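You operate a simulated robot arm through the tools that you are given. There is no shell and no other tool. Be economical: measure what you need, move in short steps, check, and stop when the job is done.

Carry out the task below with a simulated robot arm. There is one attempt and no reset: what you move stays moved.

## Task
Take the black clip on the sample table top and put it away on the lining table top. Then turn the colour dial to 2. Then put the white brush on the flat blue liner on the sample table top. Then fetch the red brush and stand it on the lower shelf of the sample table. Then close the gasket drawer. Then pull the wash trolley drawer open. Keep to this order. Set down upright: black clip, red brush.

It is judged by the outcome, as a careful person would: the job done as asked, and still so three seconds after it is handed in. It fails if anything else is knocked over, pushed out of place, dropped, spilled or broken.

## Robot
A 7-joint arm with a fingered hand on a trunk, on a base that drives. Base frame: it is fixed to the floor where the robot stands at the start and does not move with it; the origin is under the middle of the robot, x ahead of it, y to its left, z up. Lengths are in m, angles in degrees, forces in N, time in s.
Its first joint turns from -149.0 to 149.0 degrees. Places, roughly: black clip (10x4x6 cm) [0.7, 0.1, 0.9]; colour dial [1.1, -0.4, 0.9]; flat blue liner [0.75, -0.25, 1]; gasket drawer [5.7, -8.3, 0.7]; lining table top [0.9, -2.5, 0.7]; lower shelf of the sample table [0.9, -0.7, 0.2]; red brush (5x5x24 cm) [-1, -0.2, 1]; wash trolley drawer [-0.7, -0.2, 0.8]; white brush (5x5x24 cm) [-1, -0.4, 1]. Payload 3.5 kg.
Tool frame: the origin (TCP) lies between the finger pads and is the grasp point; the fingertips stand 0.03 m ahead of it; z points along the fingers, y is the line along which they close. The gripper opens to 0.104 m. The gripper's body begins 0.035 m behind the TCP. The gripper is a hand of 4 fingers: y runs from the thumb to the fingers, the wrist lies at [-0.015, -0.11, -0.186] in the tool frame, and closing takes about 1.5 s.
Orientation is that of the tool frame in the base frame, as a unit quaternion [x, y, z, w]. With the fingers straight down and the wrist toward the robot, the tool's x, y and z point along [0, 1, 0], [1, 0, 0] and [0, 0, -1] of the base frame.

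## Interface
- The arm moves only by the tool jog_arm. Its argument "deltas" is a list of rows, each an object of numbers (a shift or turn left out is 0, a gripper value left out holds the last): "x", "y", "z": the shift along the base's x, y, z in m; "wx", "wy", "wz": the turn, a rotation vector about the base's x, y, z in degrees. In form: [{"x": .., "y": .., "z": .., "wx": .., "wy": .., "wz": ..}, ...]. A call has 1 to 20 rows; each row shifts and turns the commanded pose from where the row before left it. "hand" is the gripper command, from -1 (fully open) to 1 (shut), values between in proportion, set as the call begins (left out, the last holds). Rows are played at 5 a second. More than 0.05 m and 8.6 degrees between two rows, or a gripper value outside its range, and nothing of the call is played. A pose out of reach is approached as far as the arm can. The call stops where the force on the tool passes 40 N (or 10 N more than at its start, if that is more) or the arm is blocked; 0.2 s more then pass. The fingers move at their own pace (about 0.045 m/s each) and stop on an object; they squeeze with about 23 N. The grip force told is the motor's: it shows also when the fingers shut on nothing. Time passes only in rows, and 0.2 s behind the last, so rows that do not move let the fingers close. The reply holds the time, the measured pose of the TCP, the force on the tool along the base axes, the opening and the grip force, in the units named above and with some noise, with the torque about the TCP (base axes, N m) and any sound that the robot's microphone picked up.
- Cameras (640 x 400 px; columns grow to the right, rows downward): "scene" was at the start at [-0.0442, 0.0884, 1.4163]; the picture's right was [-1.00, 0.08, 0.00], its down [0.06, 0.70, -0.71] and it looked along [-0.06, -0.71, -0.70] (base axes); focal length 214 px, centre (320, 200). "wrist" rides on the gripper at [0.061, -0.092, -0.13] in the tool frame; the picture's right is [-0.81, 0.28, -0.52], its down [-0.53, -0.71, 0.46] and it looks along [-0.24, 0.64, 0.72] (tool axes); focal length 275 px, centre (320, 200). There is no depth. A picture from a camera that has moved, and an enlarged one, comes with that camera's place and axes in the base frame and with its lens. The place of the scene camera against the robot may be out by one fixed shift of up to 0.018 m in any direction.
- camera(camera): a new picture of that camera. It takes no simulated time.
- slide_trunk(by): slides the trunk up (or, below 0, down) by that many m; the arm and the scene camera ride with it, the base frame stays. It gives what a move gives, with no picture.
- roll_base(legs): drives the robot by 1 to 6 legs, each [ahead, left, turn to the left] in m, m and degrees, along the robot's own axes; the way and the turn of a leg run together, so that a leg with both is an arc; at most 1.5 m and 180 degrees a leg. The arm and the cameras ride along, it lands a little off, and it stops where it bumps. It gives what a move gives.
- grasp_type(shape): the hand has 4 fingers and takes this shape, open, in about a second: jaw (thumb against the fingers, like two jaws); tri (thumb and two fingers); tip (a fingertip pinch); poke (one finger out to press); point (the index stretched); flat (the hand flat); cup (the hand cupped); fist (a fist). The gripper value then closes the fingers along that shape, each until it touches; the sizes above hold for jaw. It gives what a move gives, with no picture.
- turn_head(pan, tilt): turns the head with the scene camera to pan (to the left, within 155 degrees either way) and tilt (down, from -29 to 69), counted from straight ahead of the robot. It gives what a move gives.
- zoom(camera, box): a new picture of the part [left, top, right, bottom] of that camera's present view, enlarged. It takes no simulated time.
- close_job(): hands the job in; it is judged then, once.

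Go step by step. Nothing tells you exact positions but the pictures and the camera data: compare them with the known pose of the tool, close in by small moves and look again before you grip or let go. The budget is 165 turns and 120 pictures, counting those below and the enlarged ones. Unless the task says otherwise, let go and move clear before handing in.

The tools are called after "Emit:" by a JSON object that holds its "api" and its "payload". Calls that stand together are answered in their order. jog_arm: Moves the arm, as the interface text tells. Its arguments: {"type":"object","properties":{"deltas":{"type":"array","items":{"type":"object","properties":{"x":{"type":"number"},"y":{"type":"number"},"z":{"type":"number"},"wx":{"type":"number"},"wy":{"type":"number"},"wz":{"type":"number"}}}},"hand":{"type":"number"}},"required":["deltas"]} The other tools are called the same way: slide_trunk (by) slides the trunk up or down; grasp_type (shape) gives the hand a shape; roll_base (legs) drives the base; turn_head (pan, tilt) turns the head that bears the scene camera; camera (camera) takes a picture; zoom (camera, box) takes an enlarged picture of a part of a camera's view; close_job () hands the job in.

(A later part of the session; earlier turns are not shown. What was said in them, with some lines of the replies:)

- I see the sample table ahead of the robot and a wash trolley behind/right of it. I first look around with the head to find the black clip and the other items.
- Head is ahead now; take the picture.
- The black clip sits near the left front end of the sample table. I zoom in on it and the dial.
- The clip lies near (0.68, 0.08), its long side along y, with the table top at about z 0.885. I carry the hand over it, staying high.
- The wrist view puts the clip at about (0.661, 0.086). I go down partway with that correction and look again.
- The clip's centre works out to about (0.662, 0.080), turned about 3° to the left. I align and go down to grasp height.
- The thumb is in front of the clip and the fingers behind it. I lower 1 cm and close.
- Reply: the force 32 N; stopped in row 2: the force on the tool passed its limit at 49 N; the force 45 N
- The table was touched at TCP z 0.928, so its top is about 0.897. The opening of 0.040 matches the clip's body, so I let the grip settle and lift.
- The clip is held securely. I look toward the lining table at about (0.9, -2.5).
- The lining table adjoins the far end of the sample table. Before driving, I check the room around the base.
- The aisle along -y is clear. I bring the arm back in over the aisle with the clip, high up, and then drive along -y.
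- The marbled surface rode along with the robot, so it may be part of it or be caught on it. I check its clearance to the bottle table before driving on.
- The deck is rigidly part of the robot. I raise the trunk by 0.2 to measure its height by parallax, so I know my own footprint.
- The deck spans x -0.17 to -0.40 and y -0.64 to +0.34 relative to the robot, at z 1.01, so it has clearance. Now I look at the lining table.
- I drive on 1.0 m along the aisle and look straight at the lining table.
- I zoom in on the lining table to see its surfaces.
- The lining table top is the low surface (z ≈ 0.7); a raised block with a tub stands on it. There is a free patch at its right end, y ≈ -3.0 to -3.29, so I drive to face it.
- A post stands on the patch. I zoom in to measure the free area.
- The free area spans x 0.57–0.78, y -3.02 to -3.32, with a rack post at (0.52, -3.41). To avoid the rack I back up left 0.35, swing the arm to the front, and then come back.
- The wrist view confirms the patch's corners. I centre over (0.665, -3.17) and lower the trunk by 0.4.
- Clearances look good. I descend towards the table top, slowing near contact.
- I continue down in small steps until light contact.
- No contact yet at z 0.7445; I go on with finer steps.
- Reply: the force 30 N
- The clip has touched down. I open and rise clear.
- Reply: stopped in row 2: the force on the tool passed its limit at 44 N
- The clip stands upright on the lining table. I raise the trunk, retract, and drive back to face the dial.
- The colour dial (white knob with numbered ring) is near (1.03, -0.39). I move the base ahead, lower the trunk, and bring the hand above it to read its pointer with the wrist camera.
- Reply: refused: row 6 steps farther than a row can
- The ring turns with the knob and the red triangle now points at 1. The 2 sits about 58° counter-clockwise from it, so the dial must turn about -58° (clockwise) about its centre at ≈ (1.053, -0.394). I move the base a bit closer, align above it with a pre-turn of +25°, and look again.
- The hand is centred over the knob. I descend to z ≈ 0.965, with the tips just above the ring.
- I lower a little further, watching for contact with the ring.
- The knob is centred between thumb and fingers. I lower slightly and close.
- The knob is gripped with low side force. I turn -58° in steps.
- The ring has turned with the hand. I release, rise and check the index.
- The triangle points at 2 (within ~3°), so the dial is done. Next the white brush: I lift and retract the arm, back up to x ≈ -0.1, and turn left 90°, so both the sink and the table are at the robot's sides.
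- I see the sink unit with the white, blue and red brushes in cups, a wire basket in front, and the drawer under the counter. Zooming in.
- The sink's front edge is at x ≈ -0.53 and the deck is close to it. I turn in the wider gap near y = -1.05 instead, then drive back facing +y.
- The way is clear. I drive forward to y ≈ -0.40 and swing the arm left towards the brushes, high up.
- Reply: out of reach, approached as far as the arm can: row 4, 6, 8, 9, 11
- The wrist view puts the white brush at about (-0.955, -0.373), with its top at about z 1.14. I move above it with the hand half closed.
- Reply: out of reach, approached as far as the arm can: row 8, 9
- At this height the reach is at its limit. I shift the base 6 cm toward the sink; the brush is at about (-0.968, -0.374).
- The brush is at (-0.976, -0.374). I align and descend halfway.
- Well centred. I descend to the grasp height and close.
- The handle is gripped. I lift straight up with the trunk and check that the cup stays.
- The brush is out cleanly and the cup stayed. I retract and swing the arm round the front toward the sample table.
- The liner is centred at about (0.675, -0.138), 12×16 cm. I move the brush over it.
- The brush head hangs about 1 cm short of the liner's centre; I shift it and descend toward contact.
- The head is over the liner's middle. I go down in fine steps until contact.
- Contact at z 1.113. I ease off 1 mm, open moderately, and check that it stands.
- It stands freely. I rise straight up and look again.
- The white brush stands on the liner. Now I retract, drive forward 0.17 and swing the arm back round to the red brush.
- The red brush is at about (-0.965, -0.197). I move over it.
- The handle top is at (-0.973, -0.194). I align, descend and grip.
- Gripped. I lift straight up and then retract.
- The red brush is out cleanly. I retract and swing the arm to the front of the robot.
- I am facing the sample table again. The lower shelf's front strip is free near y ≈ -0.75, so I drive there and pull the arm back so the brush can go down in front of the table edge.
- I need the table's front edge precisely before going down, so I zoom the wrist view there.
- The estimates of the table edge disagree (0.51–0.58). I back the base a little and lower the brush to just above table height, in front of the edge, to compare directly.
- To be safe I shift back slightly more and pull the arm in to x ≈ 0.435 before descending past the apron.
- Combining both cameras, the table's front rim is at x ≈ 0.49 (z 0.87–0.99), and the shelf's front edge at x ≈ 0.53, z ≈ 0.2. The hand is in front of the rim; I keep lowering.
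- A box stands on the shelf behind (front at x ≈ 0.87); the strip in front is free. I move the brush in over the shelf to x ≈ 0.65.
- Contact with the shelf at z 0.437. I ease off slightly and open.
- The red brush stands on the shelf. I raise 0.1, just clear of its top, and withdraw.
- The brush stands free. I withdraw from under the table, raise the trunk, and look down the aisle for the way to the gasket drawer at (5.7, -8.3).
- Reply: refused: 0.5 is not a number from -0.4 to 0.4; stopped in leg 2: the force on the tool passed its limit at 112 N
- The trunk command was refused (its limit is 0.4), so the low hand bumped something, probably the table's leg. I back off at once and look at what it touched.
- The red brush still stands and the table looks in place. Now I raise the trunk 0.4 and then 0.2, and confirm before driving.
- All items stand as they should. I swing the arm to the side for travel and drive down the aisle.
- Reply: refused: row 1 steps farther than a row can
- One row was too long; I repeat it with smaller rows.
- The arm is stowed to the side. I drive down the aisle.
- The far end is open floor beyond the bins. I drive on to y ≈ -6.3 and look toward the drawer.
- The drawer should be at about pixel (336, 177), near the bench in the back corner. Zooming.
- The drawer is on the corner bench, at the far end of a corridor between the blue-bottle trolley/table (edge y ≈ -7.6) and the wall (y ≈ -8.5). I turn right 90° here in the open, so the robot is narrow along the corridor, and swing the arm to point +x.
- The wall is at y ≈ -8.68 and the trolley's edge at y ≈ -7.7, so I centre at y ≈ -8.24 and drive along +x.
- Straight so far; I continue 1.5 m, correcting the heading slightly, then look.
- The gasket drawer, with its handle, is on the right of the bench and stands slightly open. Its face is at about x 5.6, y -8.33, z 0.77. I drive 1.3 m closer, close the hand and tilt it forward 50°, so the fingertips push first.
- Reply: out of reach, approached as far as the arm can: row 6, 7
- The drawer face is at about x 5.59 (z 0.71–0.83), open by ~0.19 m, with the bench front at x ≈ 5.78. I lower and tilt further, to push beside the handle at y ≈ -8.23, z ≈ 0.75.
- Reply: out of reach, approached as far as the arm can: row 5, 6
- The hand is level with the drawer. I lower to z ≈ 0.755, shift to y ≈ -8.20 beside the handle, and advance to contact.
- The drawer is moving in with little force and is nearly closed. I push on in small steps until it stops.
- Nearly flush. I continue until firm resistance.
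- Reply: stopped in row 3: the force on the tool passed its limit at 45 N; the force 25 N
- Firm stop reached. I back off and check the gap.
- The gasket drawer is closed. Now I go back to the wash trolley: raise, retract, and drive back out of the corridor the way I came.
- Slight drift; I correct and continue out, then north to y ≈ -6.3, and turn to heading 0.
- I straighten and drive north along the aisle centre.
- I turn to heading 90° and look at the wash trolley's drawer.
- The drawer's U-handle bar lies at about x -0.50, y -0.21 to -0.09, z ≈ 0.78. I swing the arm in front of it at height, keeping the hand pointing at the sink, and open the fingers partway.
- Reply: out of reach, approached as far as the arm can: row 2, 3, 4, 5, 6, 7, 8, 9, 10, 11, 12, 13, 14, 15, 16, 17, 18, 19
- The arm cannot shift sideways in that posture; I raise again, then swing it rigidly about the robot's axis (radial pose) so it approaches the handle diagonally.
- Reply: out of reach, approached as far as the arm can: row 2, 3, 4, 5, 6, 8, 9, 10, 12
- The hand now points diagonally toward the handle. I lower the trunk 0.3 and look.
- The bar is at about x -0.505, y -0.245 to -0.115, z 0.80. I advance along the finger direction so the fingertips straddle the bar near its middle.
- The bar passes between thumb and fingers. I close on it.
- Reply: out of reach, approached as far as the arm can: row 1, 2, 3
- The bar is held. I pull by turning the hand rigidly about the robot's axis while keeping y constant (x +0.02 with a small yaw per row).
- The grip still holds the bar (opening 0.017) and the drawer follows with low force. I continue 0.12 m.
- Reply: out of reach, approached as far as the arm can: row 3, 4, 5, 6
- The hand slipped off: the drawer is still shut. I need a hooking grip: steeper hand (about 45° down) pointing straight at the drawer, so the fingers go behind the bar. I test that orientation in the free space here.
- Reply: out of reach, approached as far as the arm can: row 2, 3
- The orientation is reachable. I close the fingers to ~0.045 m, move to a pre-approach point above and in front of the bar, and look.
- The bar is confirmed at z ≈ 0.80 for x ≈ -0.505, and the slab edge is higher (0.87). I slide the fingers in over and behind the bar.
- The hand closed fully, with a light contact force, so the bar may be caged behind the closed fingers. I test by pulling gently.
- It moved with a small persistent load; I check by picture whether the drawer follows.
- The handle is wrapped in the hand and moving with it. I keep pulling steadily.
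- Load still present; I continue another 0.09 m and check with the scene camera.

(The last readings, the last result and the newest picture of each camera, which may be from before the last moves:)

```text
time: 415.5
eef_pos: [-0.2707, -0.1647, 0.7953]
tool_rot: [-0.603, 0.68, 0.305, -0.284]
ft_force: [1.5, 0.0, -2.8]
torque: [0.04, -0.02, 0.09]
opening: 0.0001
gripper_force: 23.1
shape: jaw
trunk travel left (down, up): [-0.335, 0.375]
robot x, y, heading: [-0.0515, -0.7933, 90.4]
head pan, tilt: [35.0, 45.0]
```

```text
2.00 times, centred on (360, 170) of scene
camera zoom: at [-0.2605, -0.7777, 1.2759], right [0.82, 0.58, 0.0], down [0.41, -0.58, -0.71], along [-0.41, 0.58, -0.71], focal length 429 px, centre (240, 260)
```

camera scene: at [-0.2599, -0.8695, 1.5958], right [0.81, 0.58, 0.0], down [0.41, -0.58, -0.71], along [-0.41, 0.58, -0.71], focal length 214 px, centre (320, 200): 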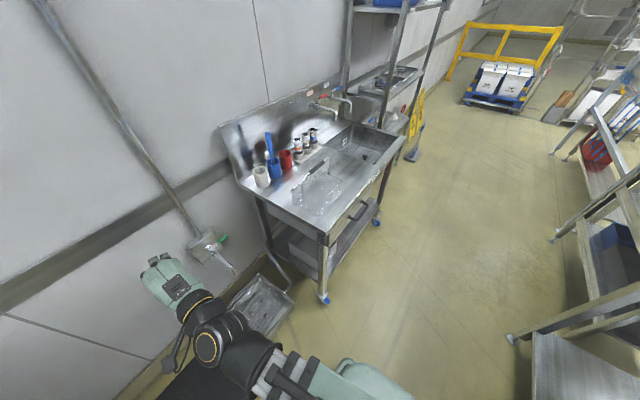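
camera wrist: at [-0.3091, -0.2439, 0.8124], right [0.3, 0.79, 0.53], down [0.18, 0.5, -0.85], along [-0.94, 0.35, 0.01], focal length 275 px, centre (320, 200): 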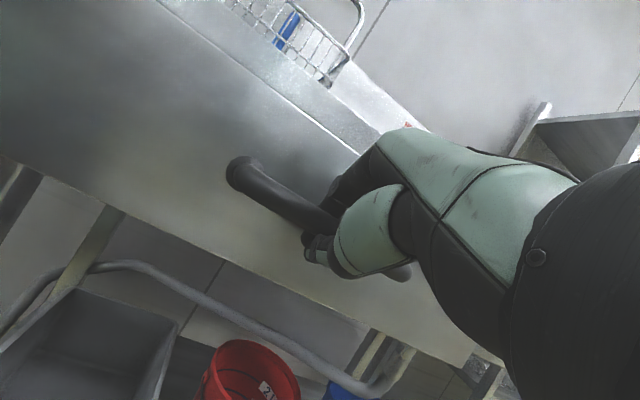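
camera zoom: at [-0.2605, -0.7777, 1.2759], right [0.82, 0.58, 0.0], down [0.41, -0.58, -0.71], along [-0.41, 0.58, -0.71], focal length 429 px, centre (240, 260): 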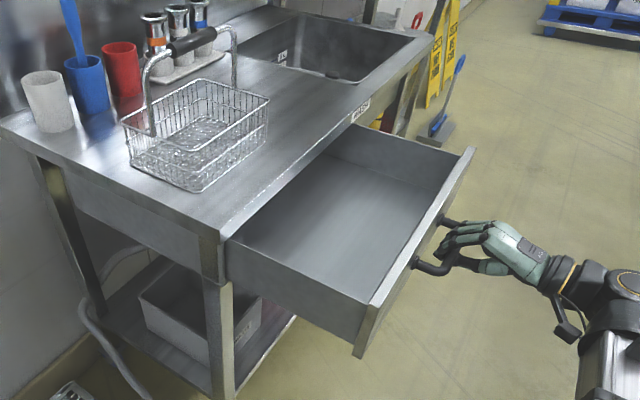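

The drawer is open by about 23 cm. I release and withdraw along the entry path.

Emit:
{"api": "jog_arm", "payload": {"deltas": [{}, {}, {}, {}], "hand": 0.0}}

Emit:
{"api": "jog_arm", "payload": {"deltas": [{"x": 0.012, "z": 0.012}, {"x": 0.018, "z": 0.018}, {"x": 0.018, "z": 0.018}, {"x": 0.018, "z": 0.018}, {"x": 0.01, "z": 0.03}, {"z": 0.04}, {"z": 0.04}]}}

Emit:
{"api": "zoom", "payload": {"camera": "scene", "box": [240, 70, 480, 270]}}

```text
time: 416.5
eef_pos: [-0.2707, -0.1649, 0.7946]
tool_rot: [-0.603, 0.68, 0.305, -0.284]
ft_force: [0.4, -0.1, -0.2]
torque: [0.06, 0.05, 0.01]
opening: 0.0516
gripper_force: 0.1
shape: jaw
trunk travel left (down, up): [-0.335, 0.375]
robot x, y, heading: [-0.0552, -0.7958, 90.6]
head pan, tilt: [35.0, 45.0]
```

```text
time: 418.1
eef_pos: [-0.1945, -0.1648, 0.9708]
tool_rot: [-0.604, 0.68, 0.305, -0.284]
ft_force: [-0.3, -0.9, 0.4]
torque: [0.0, 0.02, 0.0]
opening: 0.0516
gripper_force: 0.1
shape: jaw
trunk travel left (down, up): [-0.335, 0.375]
robot x, y, heading: [-0.0501, -0.7952, 90.2]
head pan, tilt: [35.0, 45.0]
```

```text
2.00 times, centred on (360, 170) of scene
camera zoom: at [-0.2603, -0.7778, 1.2757], right [0.82, 0.58, 0.0], down [0.41, -0.58, -0.71], along [-0.41, 0.58, -0.71], focal length 429 px, centre (240, 260)
```

zoom: 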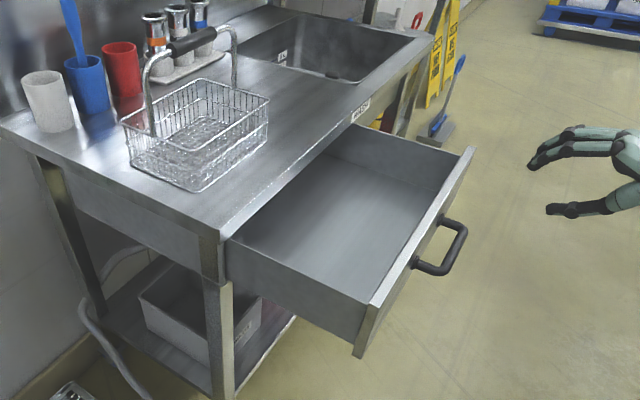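

The drawer is open, the hand is clear, and every step has been done in order, so I hand the job in.

Emit:
{"api": "close_job", "payload": {}}

```text
The job is handed in.
```

All six steps are done in the order you gave, and I've handed the job in.

- **Black clip:** it stands upright on the right end of the lining table top.
- **Colour dial:** it is set to 2, within about 3°.
- **White brush:** it stands on the flat blue liner.
- **Red brush:** it stands upright near the front of the sample table's lower shelf.
- **Gasket drawer:** it is closed.
- **Wash trolley drawer:** it is open by about 23 cm.

While leaving the sample table I bumped it, probably its right leg, with the lowered hand (about 112 N). A picture afterwards showed both brushes still standing and nothing out of place. I did not look at the table again after coming back from the gasket drawer.
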